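You operate a simulated robot arm through the tools that you are given. There is no shell and no other tool.

The job below is to be done with a simulated two-armed robot. You get a single attempt, and the scene is never put back.

TASK
Swap the 40 mm block in the seat for the size on the card and clamp it.
Fine: the 40 mm block goes on the block board; leave the third block.

It is judged by the outcome, as a careful person would: the job done as asked, and still so three seconds after it is handed in. It fails if anything else is knocked over, pushed out of place, dropped, spilled or broken.

THE ROBOT
Two 7-joint arms with three-finger grippers on one trunk that stands fixed in place. Base frame: the origin is at the foot of the trunk, x ahead of it, y to its left, z up; the work surface is at about z = 700. Readings come in mm, rad, newtons and seconds.
The left shoulder is at [94, 126, 1063], the right one opposite. With the tool pointing down near the work surface each hand reaches from about 420 to 860 mm from the base axis, measured 20 degrees to its own side. Payload 2.94 kg a hand.
Tool frame (each hand has its own): the origin (TCP) lies between the finger pads and is the grasp point; the fingertips stand 30 mm ahead of it; z points along the fingers, y is the line along which they close. The gripper opens to 128 mm. The gripper's body begins 93 mm behind the TCP.
Orientation is that of the tool frame in the base frame, as a unit quaternion [w, x, y, z]. With the fingers straight down and closing along the base's y, the tool's x points along the base's -x, its y along +y and its z along -z.

THE INTERFACE
- The arms move only by the tool step_arm. It takes "left_series", "right_series" or both (then of equal length, played together; a hand with none holds still); each is a list of rows, each a list of 7 numbers: the shift along the tool's x, y, z in units of 200 mm (1.0 is 200 mm), then the turn, a rotation vector about the tool's x, y, z in units of 60 degrees (1.0 is 60 degrees), then the opening, from 0 (shut) to 1 (fully open). In form: [[x, y, z, rx, ry, rz, hand], ...]. A call has 1 to 20 rows; each row is the pose to reach, as a shift and turn from the pose commanded when the call began, along the tool's axes at that moment. A call with a number of a shift or a turn outside -1 to 1 is refused whole. Rows are played at 5 a second. More than 50 mm and 0.15 rad between two rows, or a gripper value outside its range, and nothing of the call is played. Where a pose cannot be reached the arm comes as near as it can. A force on the tool above 50 N (or 10 N above the force at the start of the call, whichever is more), or a blocked arm, ends the call early, and 0.2 s more pass. The fingers move at their own pace and stop on an object; they squeeze with about 41 N. The grip force told is the motor's: it shows also when the fingers shut on nothing. Time passes only in rows, and 0.2 s behind the last, so rows that repeat a pose let the fingers close. The reply holds the time, the measured pose of the TCP, the force on the tool along the base axes, the opening and the grip force, in the units named above and with some noise, with the torque about the TCP (base axes, N m) and any sound that the robot's microphone picked up.
- Cameras (640 x 400 px; columns grow to the right, rows downward): "scene" is now at [228.8, -3.2, 1222.9]; the picture's right is [-0.03, -1.00, 0.00], its down [-0.57, 0.02, -0.82] and it looks along [0.82, -0.03, -0.57] (base axes); focal length 223 px, centre (320, 200). "left" rides on the left gripper at [69, 15, -120] in its tool frame; the picture's right is [-0.21, 0.98, 0.00], its down [-0.82, -0.18, -0.54] and it looks along [-0.53, -0.12, 0.84] (tool axes); focal length 251 px, centre (320, 200). "right" rides on the right gripper at [69, -15, -120] in its tool frame; the picture's right is [0.21, 0.98, 0.00], its down [-0.82, 0.18, -0.54] and it looks along [-0.53, 0.12, 0.84] (tool axes); focal length 251 px, centre (320, 200). There is no depth. A picture from a camera that has moved, and an enlarged one, comes with that camera's place and axes in the base frame and with its lens.
- snapshot(camera): a new picture of that camera. It takes no simulated time.
- lift_body(by): slides the trunk up (or, below 0, down) by that many mm; the arms and the scene camera ride with it, the base frame stays. It gives what a move gives, with no picture.
- aim_head(pan, tilt): turns the head with the scene camera to pan (to the left, within 1.396 rad either way) and tilt (down, from -0.506 to 1.204), counted from straight ahead of the robot. It gives what a move gives.
- inspect(camera, box): a new picture of the part [left, top, right, bottom] of that camera's present view, enlarged. It takes no simulated time.
- job_done(): hands the job in; it is judged then, once.

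Nothing tells you positions but the pictures and the camera data. Unless the task says otherwise, let go and move clear before handing in.

The tools are called after ">>>" by a JSON object that holds its "fn" and its "kwargs". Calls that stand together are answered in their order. step_arm: Moves the arms, as the interface text tells. Its arguments: {"type":"object","properties":{"left_series":{"type":"array"},"right_series":{"type":"array"}},"required":[]} The other tools are called the same way: lift_body (by) slides the trunk up or down; aim_head (pan, tilt) turns the head that bears the scene camera; snapshot (camera) takes a picture; inspect (camera, box) takes an enlarged picture of a part of a camera's view; job_done () hands the job in.

At the start:

```text
time_s: 0.0
left_tcp_pos: [578.3, 207.2, 1099.1]
left_orientation: [0.001, 0.0, 1.0, 0.0]
left_force: [0.0, 0.7, 0.3]
left_moment: [-0.03, 0.01, -0.02]
left_width: 128.1
left_gripper_force: 0.1
right_tcp_pos: [609.3, -290.7, 1085.1]
right_orientation: [0.0, 0.001, 1.0, 0.0]
right_force: [-0.1, 0.2, 0.7]
right_moment: [-0.01, -0.01, -0.04]
right_width: 128.0
right_gripper_force: 0.0
trunk travel left (down, up): [-275.0, 272.0]
head pan, tilt: [-0.031, 0.609]
```

scene: 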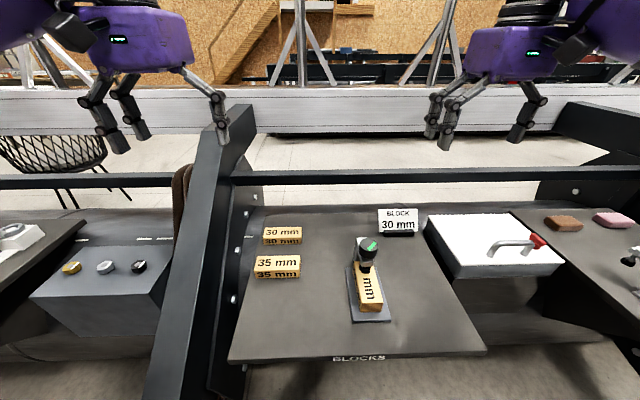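
right: 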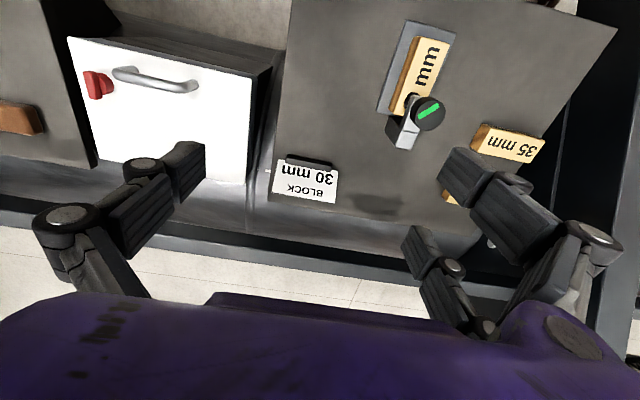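
left: 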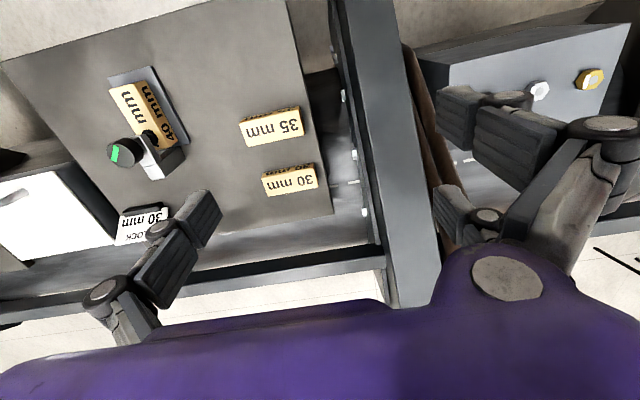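

I see a board with 30 mm and 35 mm blocks on its left, a seat holding the 40 mm block under a clamp with a green-marked knob, and a card that reads "BLOCK 30 mm". First I'll look more closely at the seat, clamp and blocks.

>>> {"fn": "inspect", "kwargs": {"camera": "scene", "box": [320, 200, 440, 340]}}

>>> {"fn": "inspect", "kwargs": {"camera": "left", "box": [60, 50, 220, 200]}}

>>> {"fn": "inspect", "kwargs": {"camera": "right", "box": [350, 0, 500, 170]}}

>>> {"fn": "inspect", "kwargs": {"camera": "scene", "box": [220, 200, 340, 300]}}

```text
2.86 times, centred on (380, 270) of scene
camera zoom: at [228.8, -3.2, 1222.9], right [-0.03, -1.0, 0.0], down [-0.57, 0.02, -0.82], along [0.82, -0.03, -0.57], focal length 638 px, centre (149, 0)
```

zoom: 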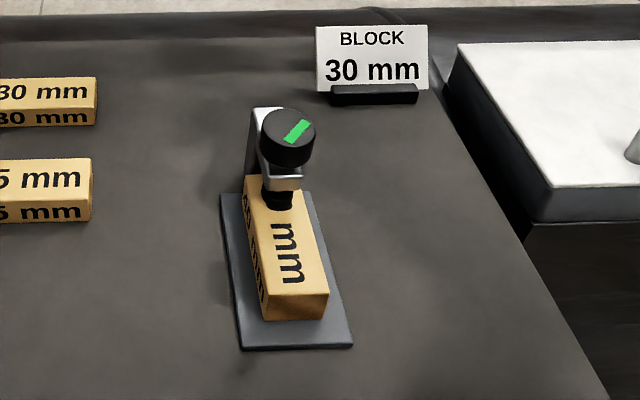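

```text
2.67 times, centred on (140, 125) of left
camera zoom: at [508.2, 223.5, 1219.7], right [0.21, 0.98, 0.0], down [0.82, -0.18, 0.54], along [0.53, -0.12, -0.84], focal length 670 px, centre (800, 400)
```

zoom: 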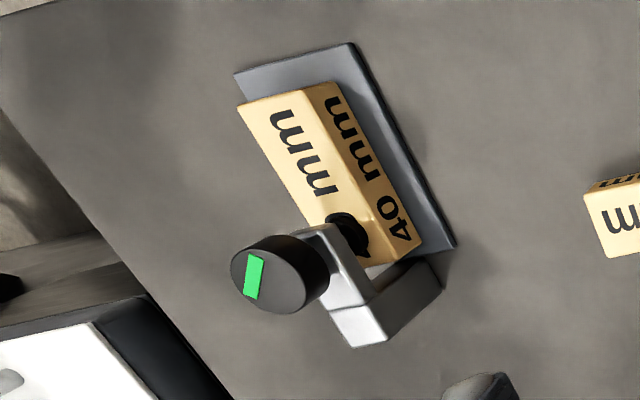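

```text
2.35 times, centred on (425, 85) of right
camera zoom: at [540.3, -306.2, 1206.4], right [-0.21, 0.98, 0.0], down [0.82, 0.18, 0.54], along [0.53, 0.12, -0.84], focal length 592 px, centre (73, 471)
```

zoom: 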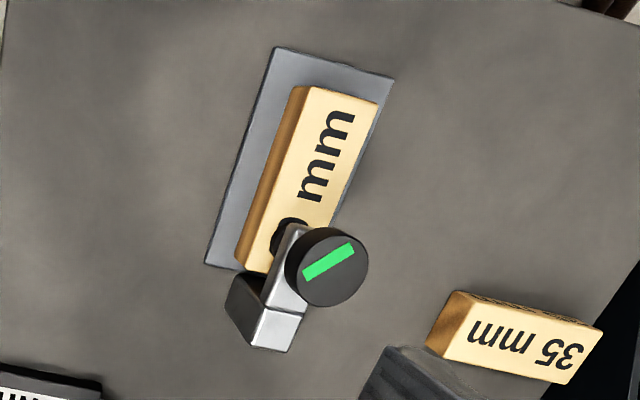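

```text
4.00 times, centred on (280, 250) of scene
camera zoom: at [228.8, -3.2, 1222.9], right [-0.03, -1.0, 0.0], down [-0.57, 0.02, -0.82], along [0.82, -0.03, -0.57], focal length 894 px, centre (480, 0)
```

zoom: 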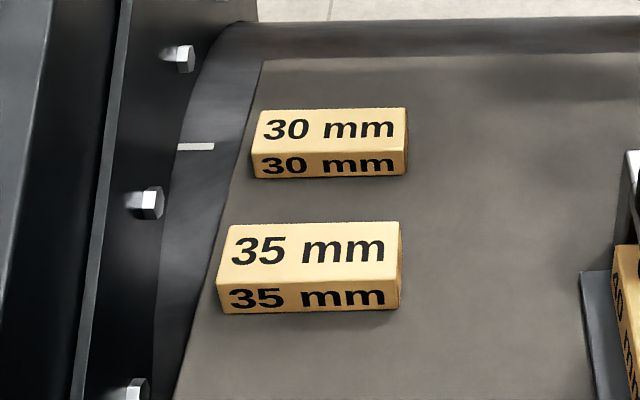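

The card calls for the 30 mm block. The clamp looks like a screw with a black knob (about 46 mm across) whose top sits near (596, -130, 831). I'll zoom in on it before moving.

>>> {"fn": "inspect", "kwargs": {"camera": "scene", "box": [340, 230, 400, 270]}}

>>> {"fn": "inspect", "kwargs": {"camera": "left", "box": [100, 115, 196, 185]}}

>>> {"fn": "inspect", "kwargs": {"camera": "right", "box": [375, 80, 465, 160]}}

>>> {"fn": "inspect", "kwargs": {"camera": "scene", "box": [340, 260, 400, 330]}}

>>> {"fn": "inspect", "kwargs": {"camera": "left", "box": [220, 90, 330, 210]}}

```text
10.00 times, centred on (370, 250) of scene
camera zoom: at [228.8, -3.2, 1222.9], right [-0.03, -1.0, 0.0], down [-0.57, 0.02, -0.82], along [0.82, -0.03, -0.57], focal length 2234 px, centre (-180, -300)
```

zoom: 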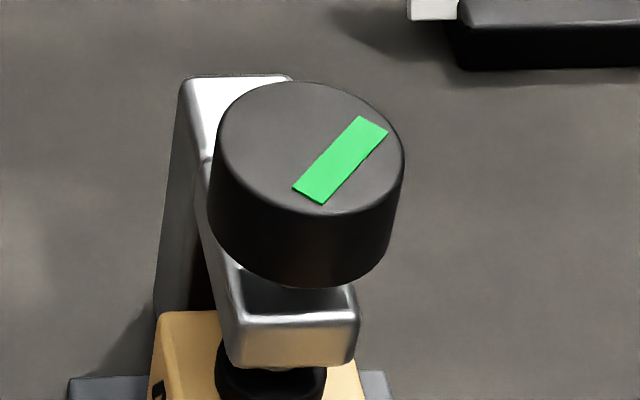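

```text
5.71 times, centred on (148, 150) of left
camera zoom: at [508.2, 223.5, 1219.7], right [0.21, 0.98, 0.0], down [0.82, -0.18, 0.54], along [0.53, -0.12, -0.84], focal length 1437 px, centre (1303, 486)
```

zoom: 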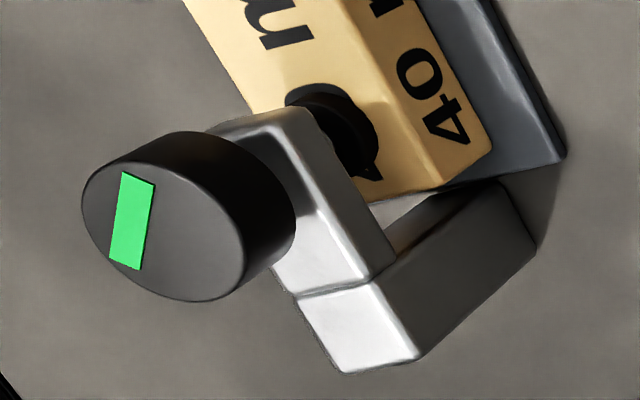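

```text
5.00 times, centred on (420, 120) of right
camera zoom: at [540.3, -306.2, 1206.4], right [-0.21, 0.98, 0.0], down [0.82, 0.18, 0.54], along [0.53, 0.12, -0.84], focal length 1257 px, centre (-180, 600)
```

zoom: 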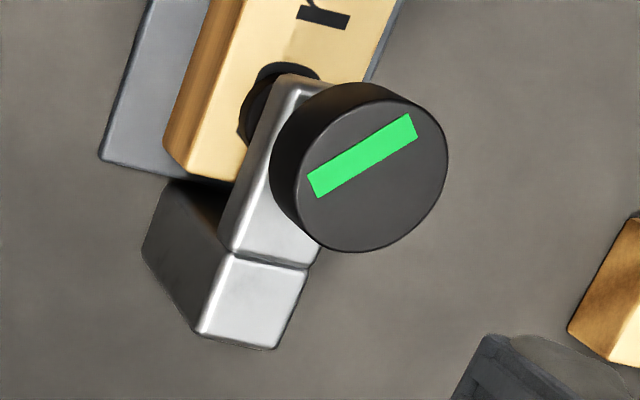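

```text
5.71 times, centred on (370, 295) of scene
camera zoom: at [228.8, -3.2, 1222.9], right [-0.03, -1.0, 0.0], down [-0.57, 0.02, -0.82], along [0.82, -0.03, -0.57], focal length 1276 px, centre (34, -343)
```

zoom: 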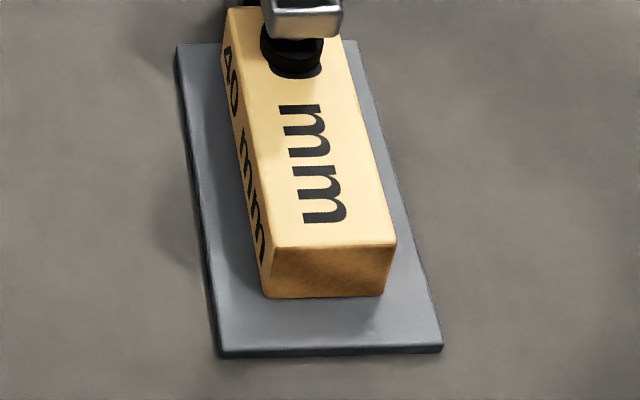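

```text
3.33 times, centred on (275, 150) of left
camera zoom: at [508.2, 223.5, 1219.7], right [0.21, 0.98, 0.0], down [0.82, -0.18, 0.54], along [0.53, -0.12, -0.84], focal length 838 px, centre (470, 367)
```

zoom: 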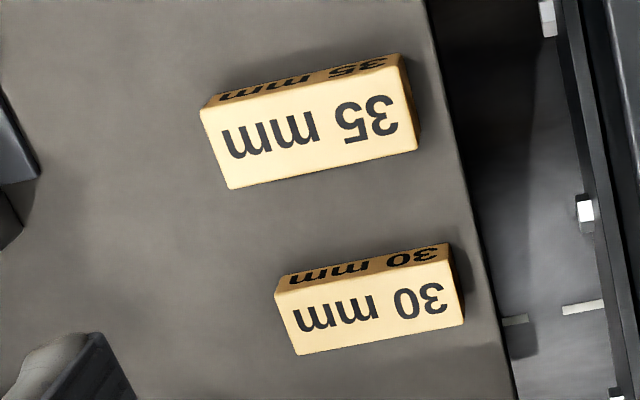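

The seat is a flat plate, and the 40 mm block lies on it along x (x about 503–623, y about -130). The 30 mm block is near (758, 99), lying along y. I'll move the right hand above the knob to check my estimate.

>>> {"fn": "step_arm", "kwargs": {"right_series": [[0.011, 0.134, 0.13, 0, 0, 0, 1], [0.022, 0.268, 0.26, 0, 0, 0, 1], [0.033, 0.402, 0.39, 0, 0, 0, 1], [0.044, 0.536, 0.52, 0, 0, 0, 1], [0.055, 0.67, 0.65, 0, 0, 0, 1], [0.0665, 0.8035, 0.78, 0, 0, 0, 1], [0.0665, 0.8035, 0.9255, 0, 0, 0, 1]]}}

>>> {"fn": "snapshot", "kwargs": {"camera": "right"}}

>>> {"fn": "snapshot", "kwargs": {"camera": "scene"}}

>>> {"fn": "snapshot", "kwargs": {"camera": "left"}}

```text
time_s: 1.6
left_tcp_pos: [578.5, 207.1, 1100.2]
left_orientation: [0.0, 0.0, 1.0, 0.0]
left_force: [-0.1, 0.6, -0.2]
left_moment: [0.04, 0.02, -0.02]
left_width: 127.8
left_gripper_force: 0.0
right_tcp_pos: [594.2, -129.8, 900.0]
right_orientation: [0.0, 0.002, 1.0, 0.001]
right_force: [-0.3, -0.4, -0.5]
right_moment: [0.03, -0.01, 0.01]
right_width: 127.6
right_gripper_force: 0.2
trunk travel left (down, up): [-275.0, 272.0]
head pan, tilt: [-0.031, 0.609]
```

```text
taken
camera right: at [525.9, -144.4, 1019.5], right [-0.21, 0.98, 0.0], down [0.82, 0.18, 0.54], along [0.53, 0.12, -0.84], focal length 251 px, centre (320, 200)
```

right: 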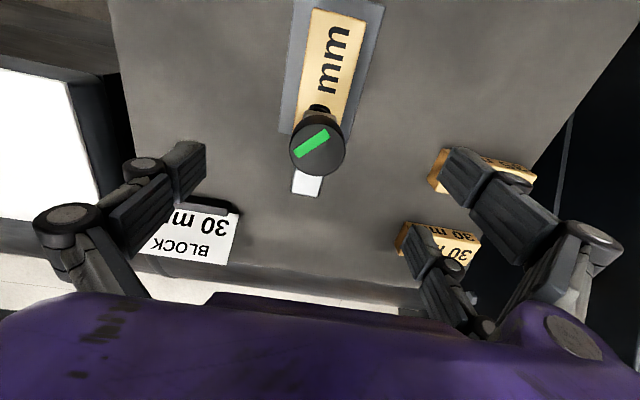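

```text
taken
camera scene: at [229.1, -3.7, 1222.9], right [-0.03, -1.0, 0.0], down [-0.57, 0.02, -0.82], along [0.82, -0.03, -0.57], focal length 223 px, centre (320, 200)
```

scene: 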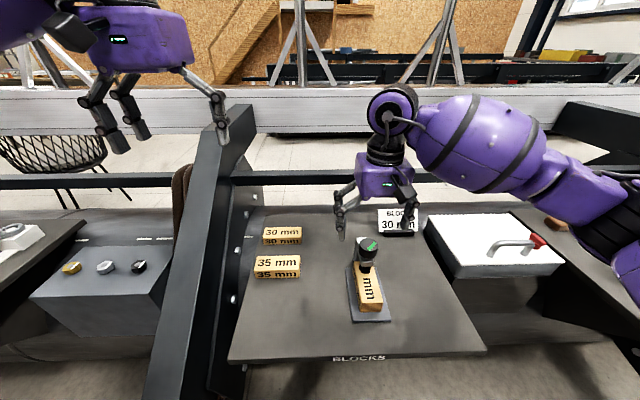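

```text
taken
camera left: at [508.5, 222.9, 1219.7], right [0.21, 0.98, 0.0], down [0.82, -0.18, 0.54], along [0.53, -0.12, -0.84], focal length 251 px, centre (320, 200)
```

left: 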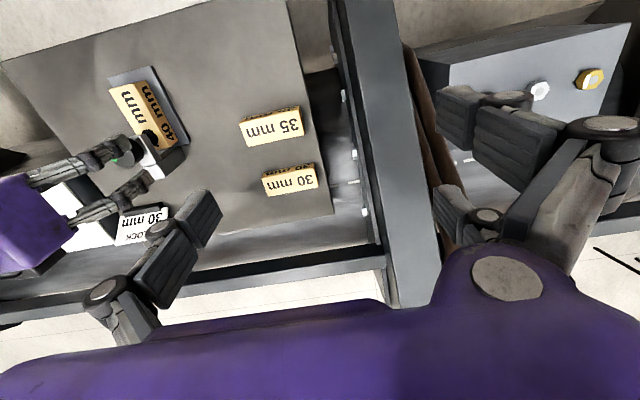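

The right hand is above the knob at (594, -130, 900). I'm looking closely at the fingers and their place over the knob before going down.

>>> {"fn": "inspect", "kwargs": {"camera": "right", "box": [20, 60, 640, 400]}}

>>> {"fn": "inspect", "kwargs": {"camera": "scene", "box": [320, 140, 440, 280]}}

>>> {"fn": "inspect", "kwargs": {"camera": "left", "box": [0, 110, 200, 240]}}

```text
1.03 times, centred on (330, 230) of right (not enlarged: the box is as wide or as high as the picture)
camera zoom: at [525.9, -144.4, 1019.5], right [-0.21, 0.98, 0.0], down [0.82, 0.18, 0.54], along [0.53, 0.12, -0.84], focal length 260 px, centre (310, 169)
```

zoom: 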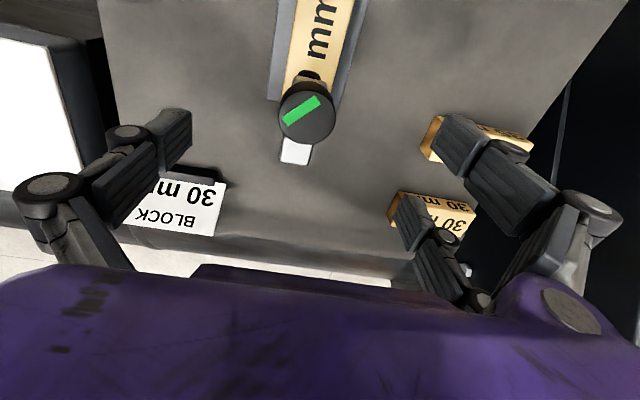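

```text
2.86 times, centred on (380, 210) of scene
camera zoom: at [229.1, -3.7, 1222.9], right [-0.03, -1.0, 0.0], down [-0.57, 0.02, -0.82], along [0.82, -0.03, -0.57], focal length 638 px, centre (149, 171)
```

zoom: 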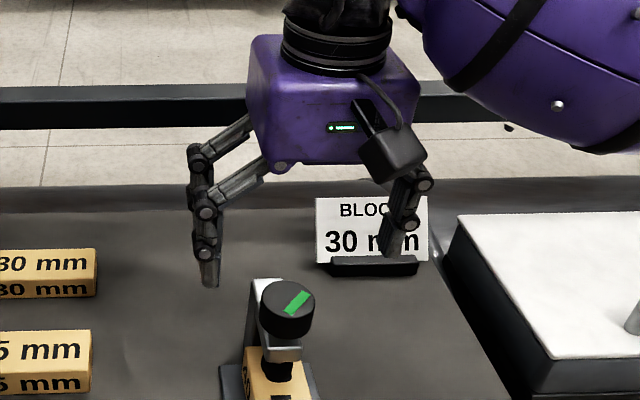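

```text
3.08 times, centred on (100, 175) of left
camera zoom: at [508.5, 222.9, 1219.7], right [0.21, 0.98, 0.0], down [0.82, -0.18, 0.54], along [0.53, -0.12, -0.84], focal length 774 px, centre (997, 277)
```

zoom: 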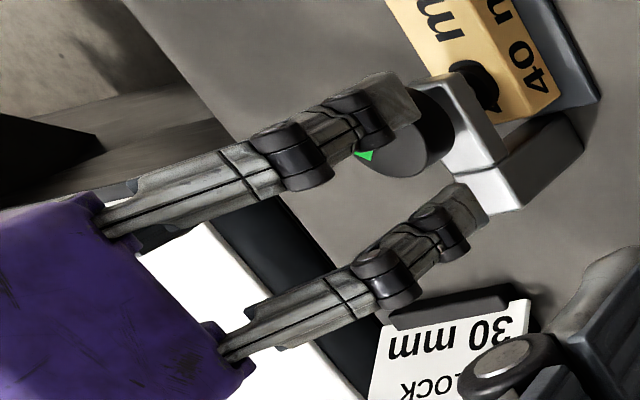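

>>> {"fn": "inspect", "kwargs": {"camera": "right", "box": [270, 90, 370, 200]}}

>>> {"fn": "inspect", "kwargs": {"camera": "scene", "box": [345, 230, 395, 270]}}

```text
3.64 times, centred on (320, 145) of right
camera zoom: at [525.9, -144.4, 1019.5], right [-0.21, 0.98, 0.0], down [0.82, 0.18, 0.54], along [0.53, 0.12, -0.84], focal length 914 px, centre (320, 400)
```

zoom: 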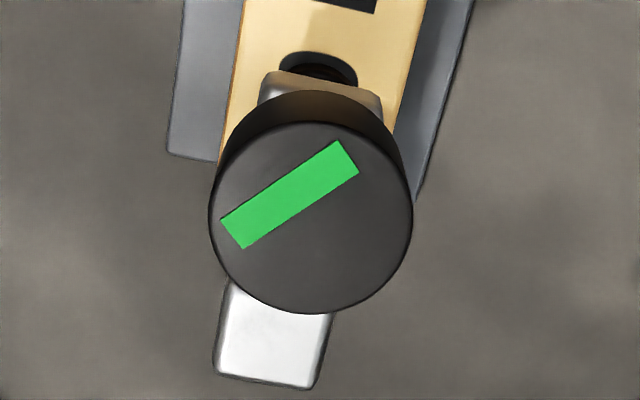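

```text
10.00 times, centred on (370, 250) of scene
camera zoom: at [229.1, -3.7, 1222.9], right [-0.03, -1.0, 0.0], down [-0.57, 0.02, -0.82], along [0.82, -0.03, -0.57], focal length 2234 px, centre (-180, -300)
```

zoom: 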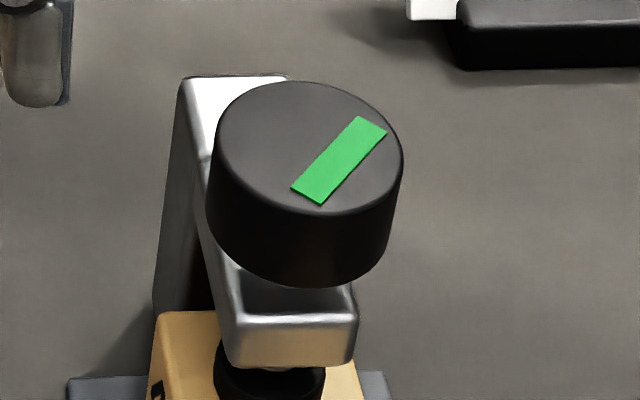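

The knob centre works out at about (598.5, -130.5), with its top at z about 833 and its bottom at about 808. I'll lower the open hand around the knob and check before closing.

>>> {"fn": "step_arm", "kwargs": {"right_series": [[-0.0175, -0.002, 0.1, 0, 0, 0, 1], [-0.0175, -0.002, 0.2, 0, 0, 0, 1], [-0.0175, -0.002, 0.31, 0, 0, 0, 1]]}}

>>> {"fn": "inspect", "kwargs": {"camera": "scene", "box": [310, 180, 430, 280]}}

>>> {"fn": "inspect", "kwargs": {"camera": "left", "box": [60, 100, 200, 200]}}

>>> {"fn": "snapshot", "kwargs": {"camera": "right"}}

```text
time_s: 2.4
left_tcp_pos: [578.1, 207.6, 1101.1]
left_orientation: [0.001, 0.0, 1.0, 0.001]
left_force: [-0.1, -0.5, 0.4]
left_moment: [0.02, -0.01, 0.01]
left_width: 128.0
left_gripper_force: 0.0
right_tcp_pos: [597.0, -130.7, 838.7]
right_orientation: [0.0, 0.001, 1.0, 0.001]
right_force: [0.0, -0.1, -0.8]
right_moment: [0.04, 0.07, -0.04]
right_width: 127.9
right_gripper_force: 0.0
trunk travel left (down, up): [-275.0, 272.0]
head pan, tilt: [-0.031, 0.609]
```

```text
4.00 times, centred on (370, 230) of scene
camera zoom: at [229.2, -3.4, 1222.8], right [-0.03, -1.0, 0.0], down [-0.57, 0.02, -0.82], along [0.82, -0.03, -0.57], focal length 894 px, centre (120, 80)
```

zoom: 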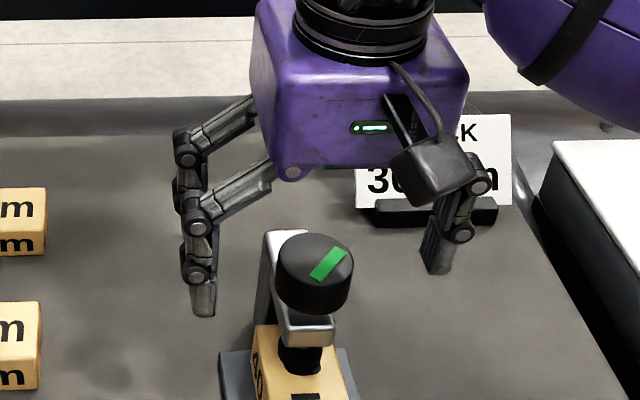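

```text
4.00 times, centred on (130, 150) of left
camera zoom: at [508.6, 223.2, 1219.6], right [0.21, 0.98, 0.0], down [0.82, -0.18, 0.54], along [0.53, -0.12, -0.84], focal length 1006 px, centre (1080, 400)
```

zoom: 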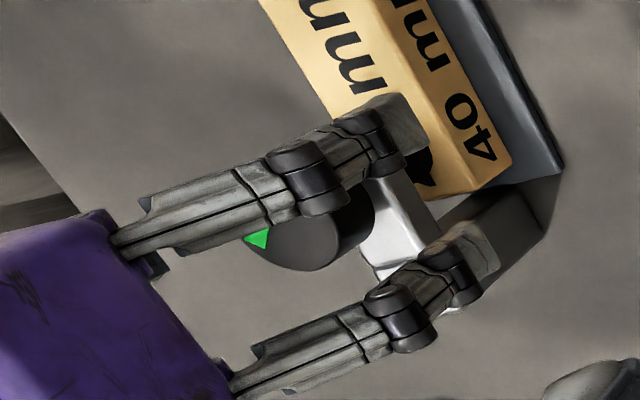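

```text
taken
camera right: at [529.5, -146.4, 957.9], right [-0.21, 0.98, 0.0], down [0.82, 0.18, 0.54], along [0.53, 0.12, -0.84], focal length 251 px, centre (320, 200)
```

right: 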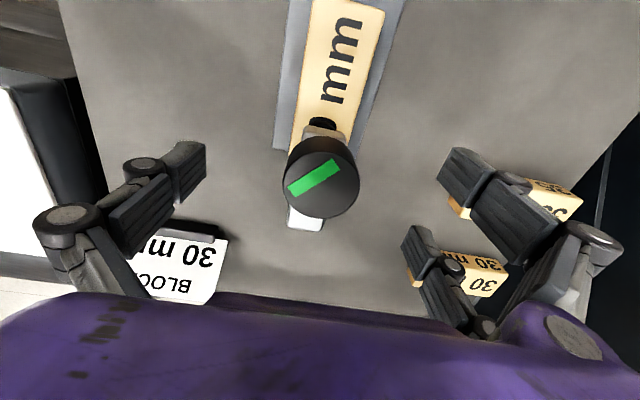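

The open fingers surround the knob level with its sides, and nothing is touching. I'll close on the knob and read the width and forces.

>>> {"fn": "step_arm", "kwargs": {"right_series": [[0, 0, 0, 0, 0, 0, 0.5], [0, 0, 0, 0, 0, 0, 0.3], [0, 0, 0, 0, 0, 0, 0], [0, 0, 0, 0, 0, 0, 0], [0, 0, 0, 0, 0, 0, 0]]}}

>>> {"fn": "inspect", "kwargs": {"camera": "scene", "box": [310, 180, 430, 280]}}

>>> {"fn": "snapshot", "kwargs": {"camera": "right"}}

>>> {"fn": "inspect", "kwargs": {"camera": "left", "box": [60, 100, 200, 200]}}

```text
time_s: 3.6
left_tcp_pos: [578.1, 206.6, 1101.6]
left_orientation: [0.001, 0.001, 1.0, 0.0]
left_force: [0.1, 0.9, -0.4]
left_moment: [-0.01, -0.02, 0.0]
left_width: 127.8
left_gripper_force: 0.1
right_tcp_pos: [597.5, -135.2, 838.6]
right_orientation: [-0.001, 0.003, 1.0, -0.001]
right_force: [-1.0, -19.8, 3.9]
right_moment: [-0.9, 0.19, -0.02]
right_width: 34.4
right_gripper_force: 44.8
trunk travel left (down, up): [-275.0, 272.0]
head pan, tilt: [-0.031, 0.609]
```

```text
4.00 times, centred on (370, 230) of scene
camera zoom: at [228.5, -5.1, 1223.0], right [-0.03, -1.0, 0.0], down [-0.57, 0.02, -0.82], along [0.82, -0.03, -0.57], focal length 894 px, centre (120, 80)
```

zoom: 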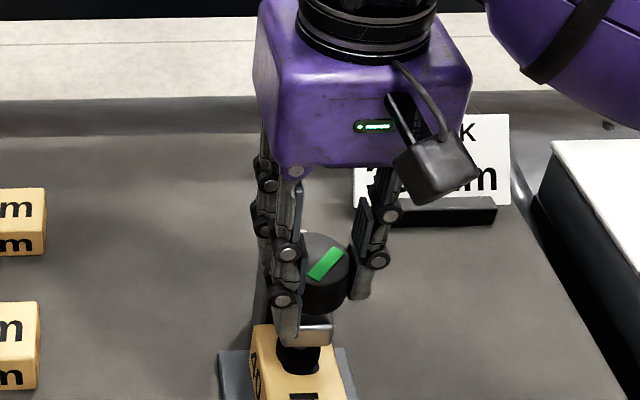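

```text
taken
camera right: at [529.2, -149.1, 958.6], right [-0.21, 0.98, 0.0], down [0.82, 0.18, 0.54], along [0.53, 0.11, -0.84], focal length 251 px, centre (320, 200)
```

right: 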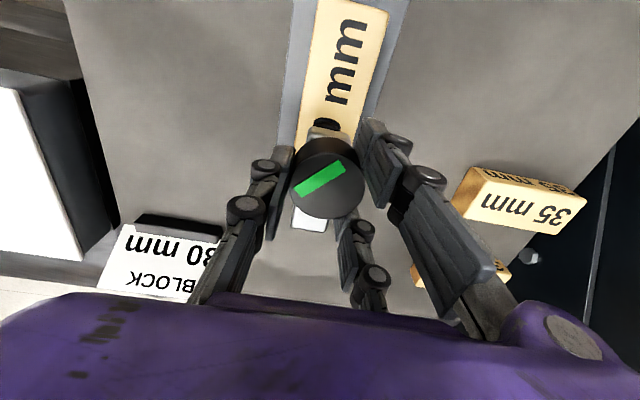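

```text
4.00 times, centred on (130, 150) of left
camera zoom: at [507.9, 221.6, 1220.3], right [0.21, 0.98, 0.0], down [0.82, -0.18, 0.54], along [0.53, -0.11, -0.84], focal length 1006 px, centre (1080, 400)
```

zoom: 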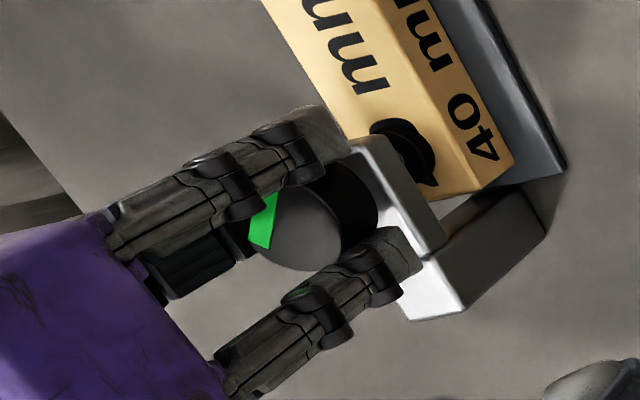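

The width of 34.4 mm and the sideways push show that the paired fingers hug the knob, so its axis sits about 5 mm along +y of the tool from the TCP. I'll recentre the hand to relieve that push, then make a first small counter-clockwise (loosening) turn.

>>> {"fn": "step_arm", "kwargs": {"right_series": [[0, -0.012, 0, 0, 0, 0, 0], [0, -0.0235, 0, 0, 0, 0, 0], [-0.0034, -0.0233, 0, 0, 0, -0.125, 0], [-0.0067, -0.0226, 0, 0, 0, -0.25, 0], [-0.00995, -0.0215, 0, 0, 0, -0.375, 0], [-0.013, -0.02, 0, 0, 0, -0.5, 0], [-0.013, -0.02, 0, 0, 0, -0.5, 0]]}}

>>> {"fn": "inspect", "kwargs": {"camera": "scene", "box": [330, 210, 410, 280]}}

>>> {"fn": "snapshot", "kwargs": {"camera": "right"}}

```text
time_s: 5.2
left_tcp_pos: [577.8, 208.4, 1101.2]
left_orientation: [0.001, 0.001, 1.0, 0.0]
left_force: [0.2, 0.6, 0.0]
left_moment: [0.01, 0.0, -0.03]
left_width: 127.9
left_gripper_force: 0.0
right_tcp_pos: [601.3, -134.2, 839.5]
right_orientation: [-0.001, -0.259, 0.966, 0.0]
right_force: [-19.0, -2.7, -8.1]
right_moment: [0.14, 1.21, 0.1]
right_width: 34.2
right_gripper_force: 44.8
trunk travel left (down, up): [-275.0, 272.0]
head pan, tilt: [-0.031, 0.609]
```

```text
5.71 times, centred on (370, 245) of scene
camera zoom: at [227.6, -3.6, 1223.1], right [-0.03, -1.0, 0.0], down [-0.57, 0.02, -0.82], along [0.82, -0.03, -0.57], focal length 1276 px, centre (34, -57)
```

zoom: 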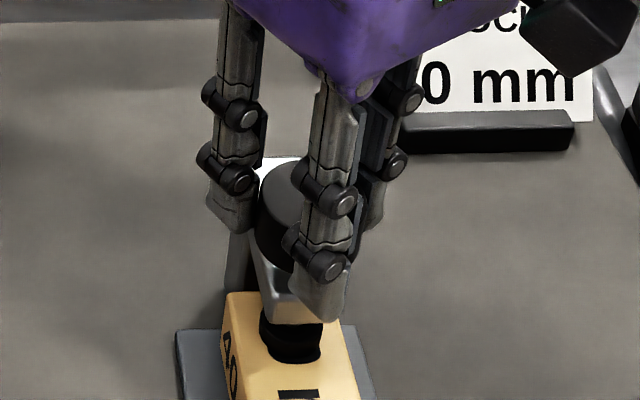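

```text
taken
camera right: at [548.8, -182.2, 959.0], right [-0.68, 0.74, 0.0], down [0.62, 0.57, 0.54], along [0.4, 0.37, -0.84], focal length 251 px, centre (320, 200)
```

right: 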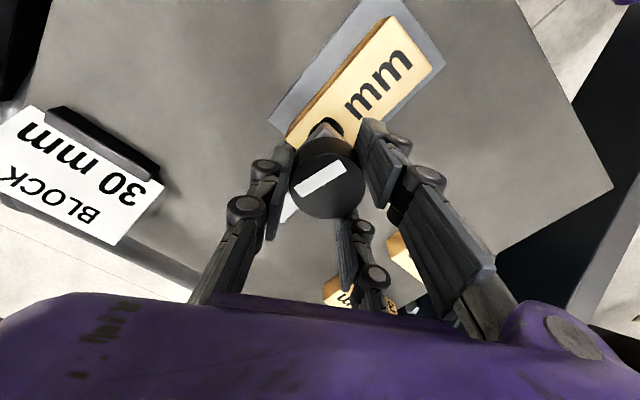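

The knob turned with the hand, and its stripe went from green to white, so it is loosening counter-clockwise. I'll keep turning about the knob axis, with a small correction for the sideways force.

>>> {"fn": "step_arm", "kwargs": {"right_series": [[0.005, 0.004, 0, 0, 0, 0, 0], [0.0016, 0.0042, 0, 0, 0, -0.125, 0], [-0.0017, 0.0049, 0, 0, 0, -0.25, 0], [-0.005, 0.006, 0, 0, 0, -0.375, 0], [-0.008, 0.0075, 0, 0, 0, -0.5, 0], [-0.0108, 0.0094, 0, 0, 0, -0.625, 0], [-0.0134, 0.0116, 0, 0, 0, -0.75, 0], [-0.0156, 0.0142, 0, 0, 0, -0.875, 0], [-0.0175, 0.017, 0, 0, 0, -1.0, 0], [-0.0175, 0.017, 0, 0, 0, -1.0, 0]]}}

>>> {"fn": "inspect", "kwargs": {"camera": "scene", "box": [330, 210, 410, 280]}}

>>> {"fn": "snapshot", "kwargs": {"camera": "right"}}

>>> {"fn": "inspect", "kwargs": {"camera": "left", "box": [60, 100, 200, 200]}}

```text
time_s: 6.7
left_tcp_pos: [579.8, 207.2, 1099.8]
left_orientation: [0.001, 0.0, 1.0, 0.0]
left_force: [-0.8, 0.0, -0.1]
left_moment: [0.0, -0.05, -0.03]
left_width: 128.3
left_gripper_force: 0.1
right_tcp_pos: [598.6, -129.6, 840.9]
right_orientation: [0.036, -0.491, 0.868, -0.066]
right_force: [25.6, -3.5, -11.9]
right_moment: [0.2, 0.08, 0.03]
right_width: 37.6
right_gripper_force: 44.6
right hand out of reach, approached as far as the arm can: row 5, 6, 7
trunk travel left (down, up): [-275.0, 272.0]
head pan, tilt: [-0.031, 0.609]
stopped in row 7 (right hand): the force on the tool passed its limit at 109 N (the readings are from after the stop); the commanded pose is now the measured one
```

```text
5.71 times, centred on (370, 245) of scene
camera zoom: at [230.5, -3.4, 1222.5], right [-0.03, -1.0, 0.0], down [-0.57, 0.02, -0.82], along [0.82, -0.03, -0.57], focal length 1276 px, centre (34, -57)
```

zoom: 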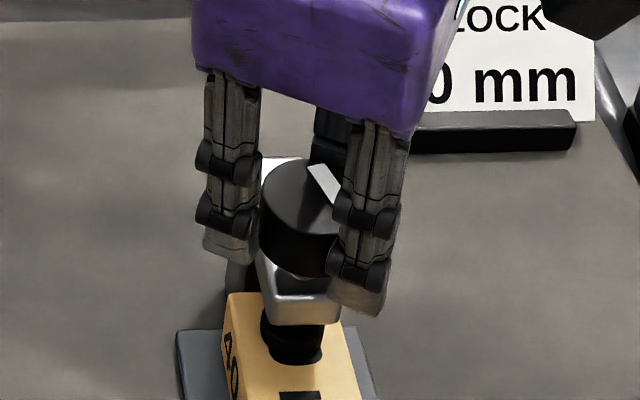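

```text
taken
camera right: at [561.5, -188.3, 962.3], right [-0.94, 0.31, -0.15], down [0.2, 0.84, 0.5], along [0.28, 0.44, -0.85], focal length 251 px, centre (320, 200)
```

right: 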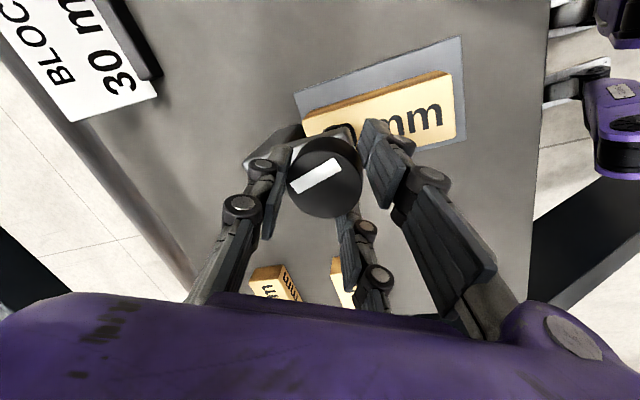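

```text
4.00 times, centred on (130, 150) of left
camera zoom: at [509.5, 223.4, 1219.6], right [0.22, 0.98, 0.0], down [0.82, -0.18, 0.54], along [0.53, -0.12, -0.84], focal length 1006 px, centre (1080, 400)
```

zoom: 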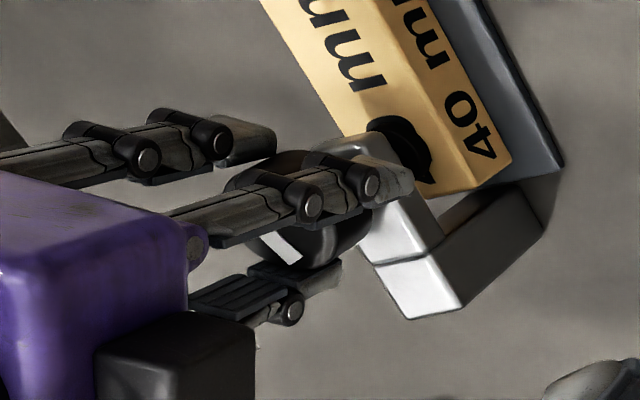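

The right wrist ran out of range at about 59° and tilted against the knob, so the call stopped early. The stripe is still white and the block hasn't moved. I'll open, rise clear, and turn the hand back level.

>>> {"fn": "step_arm", "kwargs": {"right_series": [[0, 0, 0, 0, 0, 0, 0.4], [0, 0, 0, 0, 0, 0, 0.8], [0, 0, 0, 0, 0, 0, 1], [0, 0, 0, 0, 0, 0, 1], [0.0003, -0.0225, -0.149, 0, 0, 0, 1], [0.0007, -0.045, -0.297, 0, 0, 0, 1], [0.0007, -0.045, -0.297, -0.0165, 0.009, 0.123, 1], [0.0007, -0.045, -0.297, -0.033, 0.018, 0.245, 1], [0.0007, -0.045, -0.297, -0.0495, 0.027, 0.368, 1], [0.0007, -0.045, -0.297, -0.066, 0.036, 0.4905, 1], [0.0007, -0.045, -0.297, -0.0825, 0.045, 0.613, 1], [0.0007, -0.045, -0.297, -0.099, 0.054, 0.736, 1], [0.0007, -0.045, -0.297, -0.1155, 0.063, 0.858, 1], [0.0007, -0.045, -0.297, -0.132, 0.072, 0.981, 1], [0.0007, -0.045, -0.297, -0.132, 0.072, 0.981, 1]]}}

>>> {"fn": "inspect", "kwargs": {"camera": "scene", "box": [330, 210, 410, 330]}}

>>> {"fn": "inspect", "kwargs": {"camera": "scene", "box": [345, 230, 395, 270]}}

>>> {"fn": "snapshot", "kwargs": {"camera": "right"}}

```text
time_s: 9.9
left_tcp_pos: [578.0, 208.2, 1100.6]
left_orientation: [0.001, 0.0, 1.0, 0.0]
left_force: [0.0, -0.1, -0.3]
left_moment: [0.01, 0.01, 0.01]
left_width: 128.1
left_gripper_force: 0.0
right_tcp_pos: [595.2, -130.0, 902.7]
right_orientation: [-0.001, -0.002, 1.0, 0.0]
right_force: [0.1, 0.3, -0.5]
right_moment: [0.01, -0.02, -0.01]
right_width: 127.9
right_gripper_force: 0.0
trunk travel left (down, up): [-275.0, 272.0]
head pan, tilt: [-0.031, 0.609]
```

```text
3.33 times, centred on (370, 270) of scene
camera zoom: at [228.8, -3.2, 1222.9], right [-0.03, -1.0, 0.0], down [-0.57, 0.02, -0.82], along [0.82, -0.03, -0.57], focal length 745 px, centre (153, -33)
```

zoom: 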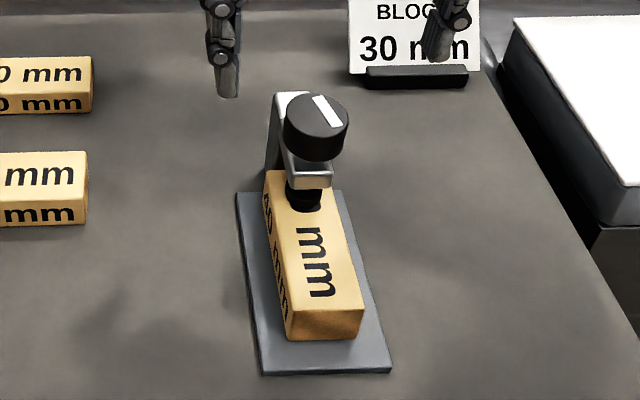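

```text
10.00 times, centred on (370, 250) of scene
camera zoom: at [228.8, -3.2, 1222.9], right [-0.03, -1.0, 0.0], down [-0.57, 0.02, -0.82], along [0.82, -0.03, -0.57], focal length 2234 px, centre (-180, -300)
```

zoom: 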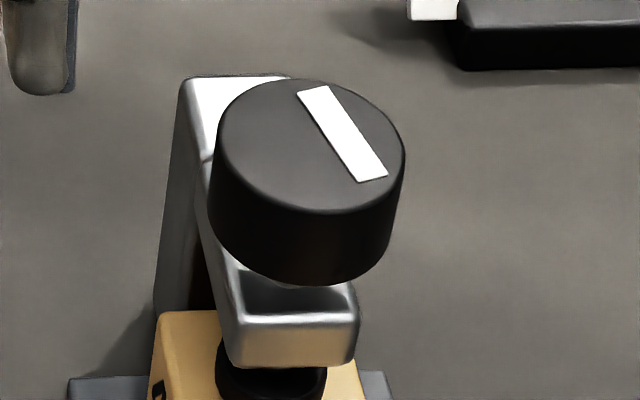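

```text
taken
camera right: at [527.3, -145.1, 1022.9], right [-0.22, 0.98, 0.0], down [0.82, 0.18, 0.54], along [0.52, 0.12, -0.84], focal length 251 px, centre (320, 200)
```

right: 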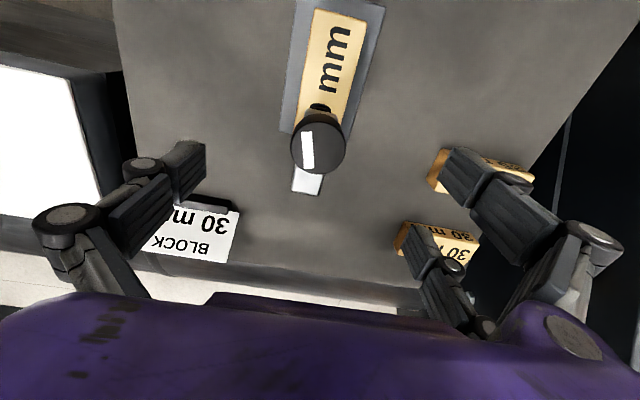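

The knob has turned about 60° and risen roughly 1 mm. I'm checking the foot and the gap above the block from both hand cameras.

>>> {"fn": "inspect", "kwargs": {"camera": "scene", "box": [350, 255, 390, 290]}}

>>> {"fn": "inspect", "kwargs": {"camera": "left", "box": [110, 100, 190, 180]}}

>>> {"fn": "inspect", "kwargs": {"camera": "right", "box": [280, 90, 360, 200]}}

```text
11.43 times, centred on (370, 272) of scene
camera zoom: at [228.8, -3.2, 1222.9], right [-0.03, -1.0, 0.0], down [-0.57, 0.02, -0.82], along [0.82, -0.03, -0.57], focal length 2553 px, centre (-251, -629)
```

zoom: 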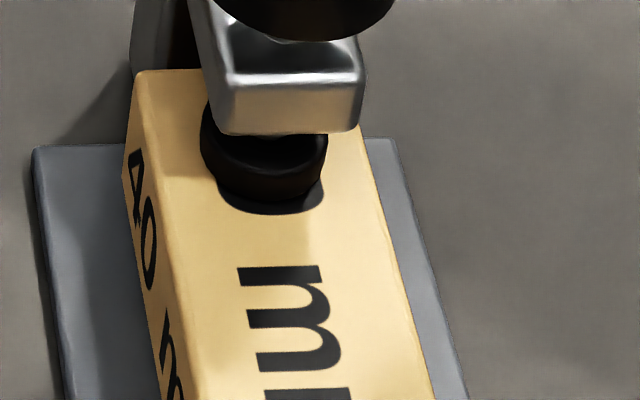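

```text
5.00 times, centred on (150, 140) of left
camera zoom: at [508.0, 223.5, 1220.0], right [0.21, 0.98, 0.0], down [0.82, -0.18, 0.54], along [0.53, -0.12, -0.84], focal length 1257 px, centre (1170, 500)
```

zoom: 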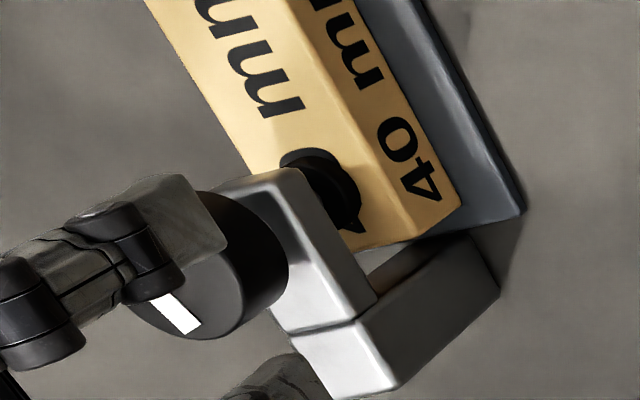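

```text
3.64 times, centred on (320, 145) of right
camera zoom: at [527.3, -145.1, 1022.9], right [-0.22, 0.98, 0.0], down [0.82, 0.18, 0.54], along [0.52, 0.12, -0.84], focal length 914 px, centre (320, 400)
```

zoom: 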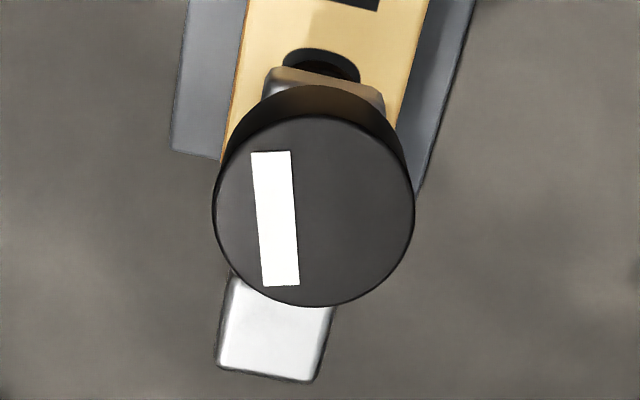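

I'd like more clearance before sliding the block out. First I'll test how far the right wrist can turn clockwise while hovering clear of everything.

>>> {"fn": "step_arm", "kwargs": {"right_series": [[0, 0, 0, 0, 0, 0.14, 1], [0, 0, 0, 0, 0, 0.28, 1], [0, 0, 0, 0, 0, 0.42, 1], [0, 0, 0, 0, 0, 0.56, 1], [0, 0, 0, 0, 0, 0.7, 1], [0, 0, 0, 0, 0, 0.84, 1], [0, 0, 0, 0, 0, 1.0, 1]]}}

>>> {"fn": "step_arm", "kwargs": {"right_series": [[0, 0, 0, 0, 0, 0.14, 1], [0, 0, 0, 0, 0, 0.28, 1], [0, 0, 0, 0, 0, 0.42, 1], [0, 0, 0, 0, 0, 0.56, 1], [0, 0, 0, 0, 0, 0.7, 1], [0, 0, 0, 0, 0, 0.84, 1], [0, 0, 0, 0, 0, 1.0, 1]]}}

>>> {"fn": "snapshot", "kwargs": {"camera": "scene"}}

>>> {"fn": "snapshot", "kwargs": {"camera": "right"}}

```text
refused: row 7 steps farther than a row can; nothing moved
```

```text
refused: row 7 steps farther than a row can; nothing moved
```

```text
taken
camera scene: at [228.8, -3.2, 1222.9], right [-0.03, -1.0, 0.0], down [-0.57, 0.02, -0.82], along [0.82, -0.03, -0.57], focal length 223 px, centre (320, 200)
```

scene: 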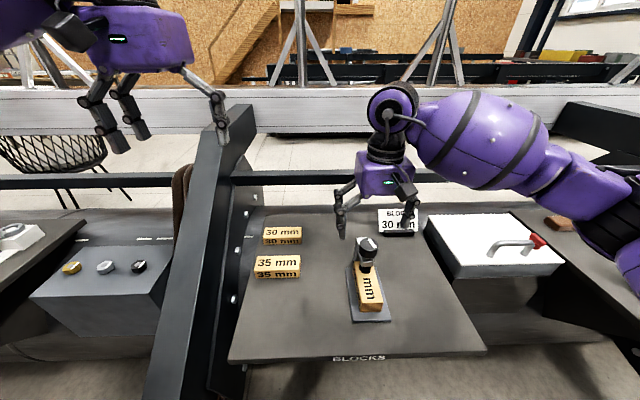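

```text
taken
camera right: at [527.3, -145.1, 1022.9], right [-0.22, 0.98, 0.0], down [0.82, 0.18, 0.54], along [0.52, 0.12, -0.84], focal length 251 px, centre (320, 200)
```

right: 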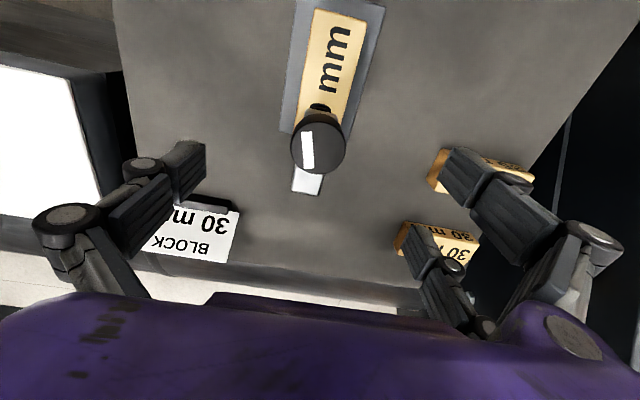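

Both calls were refused because the last step was slightly too large, and nothing moved. I'll repeat the hover test with finer, even steps.

>>> {"fn": "step_arm", "kwargs": {"right_series": [[0, 0, 0, 0, 0, 0.125, 1], [0, 0, 0, 0, 0, 0.25, 1], [0, 0, 0, 0, 0, 0.375, 1], [0, 0, 0, 0, 0, 0.5, 1], [0, 0, 0, 0, 0, 0.625, 1], [0, 0, 0, 0, 0, 0.75, 1], [0, 0, 0, 0, 0, 0.875, 1], [0, 0, 0, 0, 0, 1.0, 1]]}}

>>> {"fn": "step_arm", "kwargs": {"right_series": [[0, 0, 0, 0, 0, 0.125, 1], [0, 0, 0, 0, 0, 0.25, 1], [0, 0, 0, 0, 0, 0.375, 1], [0, 0, 0, 0, 0, 0.5, 1], [0, 0, 0, 0, 0, 0.625, 1], [0, 0, 0, 0, 0, 0.75, 1], [0, 0, 0, 0, 0, 0.875, 1], [0, 0, 0, 0, 0, 1.0, 1]]}}

>>> {"fn": "snapshot", "kwargs": {"camera": "scene"}}

>>> {"fn": "snapshot", "kwargs": {"camera": "right"}}

```text
time_s: 11.7
left_tcp_pos: [578.1, 207.9, 1101.9]
left_orientation: [0.001, 0.0, 1.0, 0.0]
left_force: [0.1, 0.1, -0.4]
left_moment: [-0.02, -0.05, -0.01]
left_width: 128.0
left_gripper_force: 0.1
right_tcp_pos: [595.2, -129.1, 901.9]
right_orientation: [0.0, 0.498, 0.867, -0.001]
right_force: [-0.3, -0.4, -0.7]
right_moment: [-0.01, 0.04, 0.0]
right_width: 128.1
right_gripper_force: 0.0
trunk travel left (down, up): [-275.0, 272.0]
head pan, tilt: [-0.031, 0.609]
```

```text
time_s: 13.5
left_tcp_pos: [578.4, 208.3, 1100.3]
left_orientation: [0.001, 0.0, 1.0, 0.0]
left_force: [0.4, 0.1, -0.3]
left_moment: [0.02, 0.01, -0.01]
left_width: 128.0
left_gripper_force: 0.1
right_tcp_pos: [594.9, -129.5, 901.5]
right_orientation: [-0.001, 0.865, 0.502, -0.002]
right_force: [-0.6, -0.2, -0.2]
right_moment: [-0.01, 0.01, -0.03]
right_width: 128.2
right_gripper_force: 0.0
trunk travel left (down, up): [-275.0, 272.0]
head pan, tilt: [-0.031, 0.609]
```

```text
taken
camera scene: at [228.8, -3.2, 1222.9], right [-0.03, -1.0, 0.0], down [-0.57, 0.02, -0.82], along [0.82, -0.03, -0.57], focal length 223 px, centre (320, 200)
```

scene: 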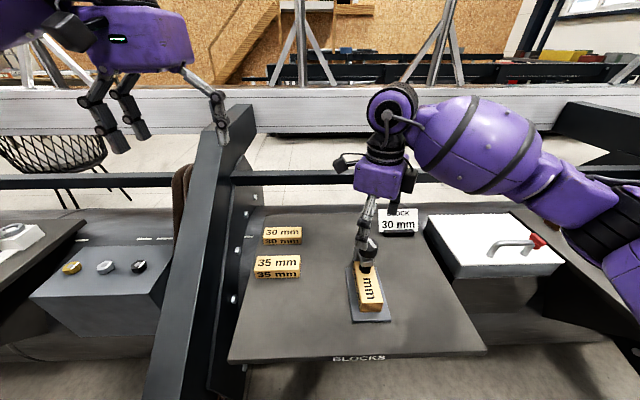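

```text
taken
camera right: at [617.5, -61.7, 1020.9], right [0.95, -0.3, 0.0], down [-0.25, -0.8, 0.54], along [-0.16, -0.52, -0.84], focal length 251 px, centre (320, 200)
```

right: 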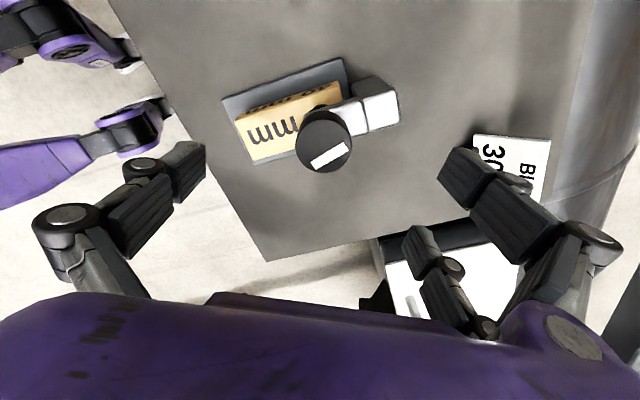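

The right wrist can turn clockwise to at least 120°. From here I'll lower onto the knob, centred with the 5 mm offset, and grip for a longer loosening turn.

>>> {"fn": "step_arm", "kwargs": {"right_series": [[0.0025, -0.0136, 0.1, 0, 0, 0, 1], [0.0025, -0.0136, 0.21, 0, 0, 0, 1], [0.0025, -0.0136, 0.3235, 0, 0, 0, 1], [0.0025, -0.0136, 0.3235, 0, 0, 0, 0.5], [0.0025, -0.0136, 0.3235, 0, 0, 0, 0.35], [0.0025, -0.0136, 0.3235, 0, 0, 0, 0.2], [0.0025, -0.0136, 0.3235, 0, 0, 0, 0], [0.0025, -0.0136, 0.3235, 0, 0, 0, 0]]}}

>>> {"fn": "inspect", "kwargs": {"camera": "scene", "box": [330, 190, 410, 290]}}

>>> {"fn": "snapshot", "kwargs": {"camera": "right"}}

```text
time_s: 15.3
left_tcp_pos: [579.2, 206.9, 1100.1]
left_orientation: [0.0, 0.001, 1.0, -0.001]
left_force: [-0.7, -0.2, 1.1]
left_moment: [0.0, -0.01, 0.02]
left_width: 128.0
left_gripper_force: 0.1
right_tcp_pos: [594.1, -128.0, 837.3]
right_orientation: [0.001, 0.865, 0.501, -0.002]
right_force: [12.1, -11.1, -0.6]
right_moment: [-0.43, -0.43, -0.04]
right_width: 34.2
right_gripper_force: 44.7
trunk travel left (down, up): [-275.0, 272.0]
head pan, tilt: [-0.031, 0.609]
```

```text
4.00 times, centred on (370, 240) of scene
camera zoom: at [230.0, -4.3, 1222.7], right [-0.03, -1.0, 0.0], down [-0.57, 0.02, -0.82], along [0.82, -0.03, -0.57], focal length 894 px, centre (120, 40)
```

zoom: 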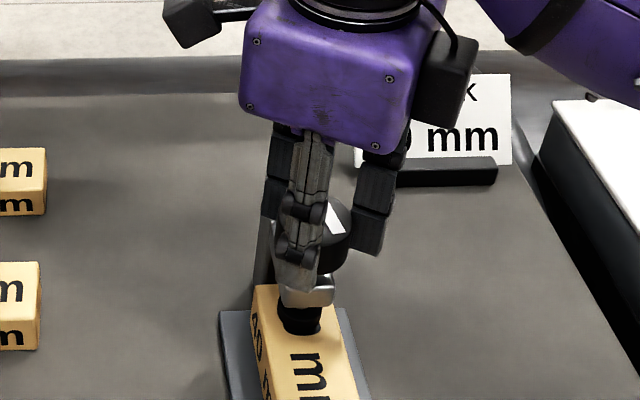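

```text
taken
camera right: at [616.1, -60.6, 956.6], right [0.95, -0.3, 0.0], down [-0.25, -0.8, 0.54], along [-0.16, -0.52, -0.84], focal length 251 px, centre (320, 200)
```

right: 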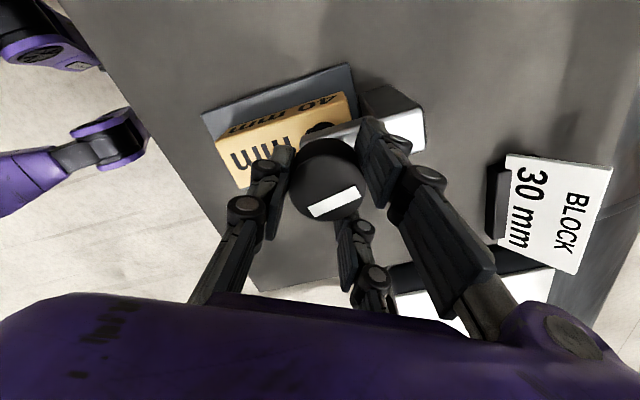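

The grip is good and the forces are modest. I'll relieve the side load, turn 60° counter-clockwise, and then turn another 60°.

>>> {"fn": "step_arm", "kwargs": {"right_series": [[-0.006, 0.0093, 0, 0, 0, 0, 0], [-0.0094, 0.0095, -0.0005, 0, 0, -0.125, 0], [-0.0127, 0.0102, -0.001, 0, 0, -0.25, 0], [-0.016, 0.0113, -0.0015, 0, 0, -0.375, 0], [-0.019, 0.0128, -0.002, 0, 0, -0.5, 0], [-0.0218, 0.0147, -0.0025, 0, 0, -0.625, 0], [-0.0244, 0.0169, -0.003, 0, 0, -0.75, 0], [-0.0266, 0.0195, -0.0035, 0, 0, -0.875, 0], [-0.0285, 0.0223, -0.004, 0, 0, -1.0, 0], [-0.0285, 0.0223, -0.004, 0, 0, -1.0, 0]]}}

>>> {"fn": "snapshot", "kwargs": {"camera": "right"}}

```text
time_s: 17.5
left_tcp_pos: [577.8, 208.7, 1100.3]
left_orientation: [0.001, 0.0, 1.0, -0.001]
left_force: [0.2, -0.7, 0.8]
left_moment: [-0.01, 0.0, 0.02]
left_width: 128.0
left_gripper_force: 0.1
right_tcp_pos: [594.5, -132.2, 838.2]
right_orientation: [-0.001, 0.496, 0.868, -0.002]
right_force: [-3.1, 12.6, 1.3]
right_moment: [0.47, 0.64, 0.09]
right_width: 33.7
right_gripper_force: 44.2
trunk travel left (down, up): [-275.0, 272.0]
head pan, tilt: [-0.031, 0.609]
```

```text
taken
camera right: at [547.2, -81.0, 958.5], right [0.73, 0.68, 0.0], down [0.58, -0.62, 0.54], along [0.36, -0.4, -0.84], focal length 251 px, centre (320, 200)
```

right: 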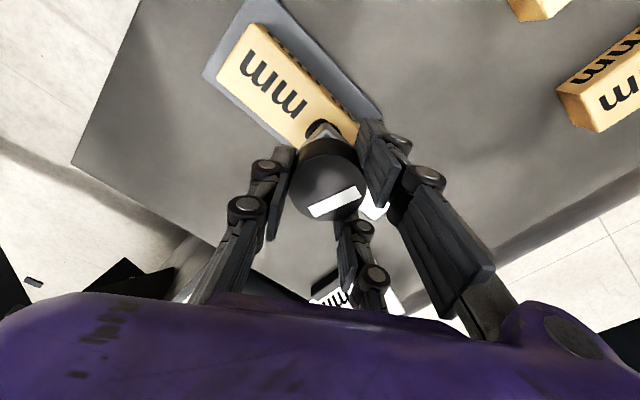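

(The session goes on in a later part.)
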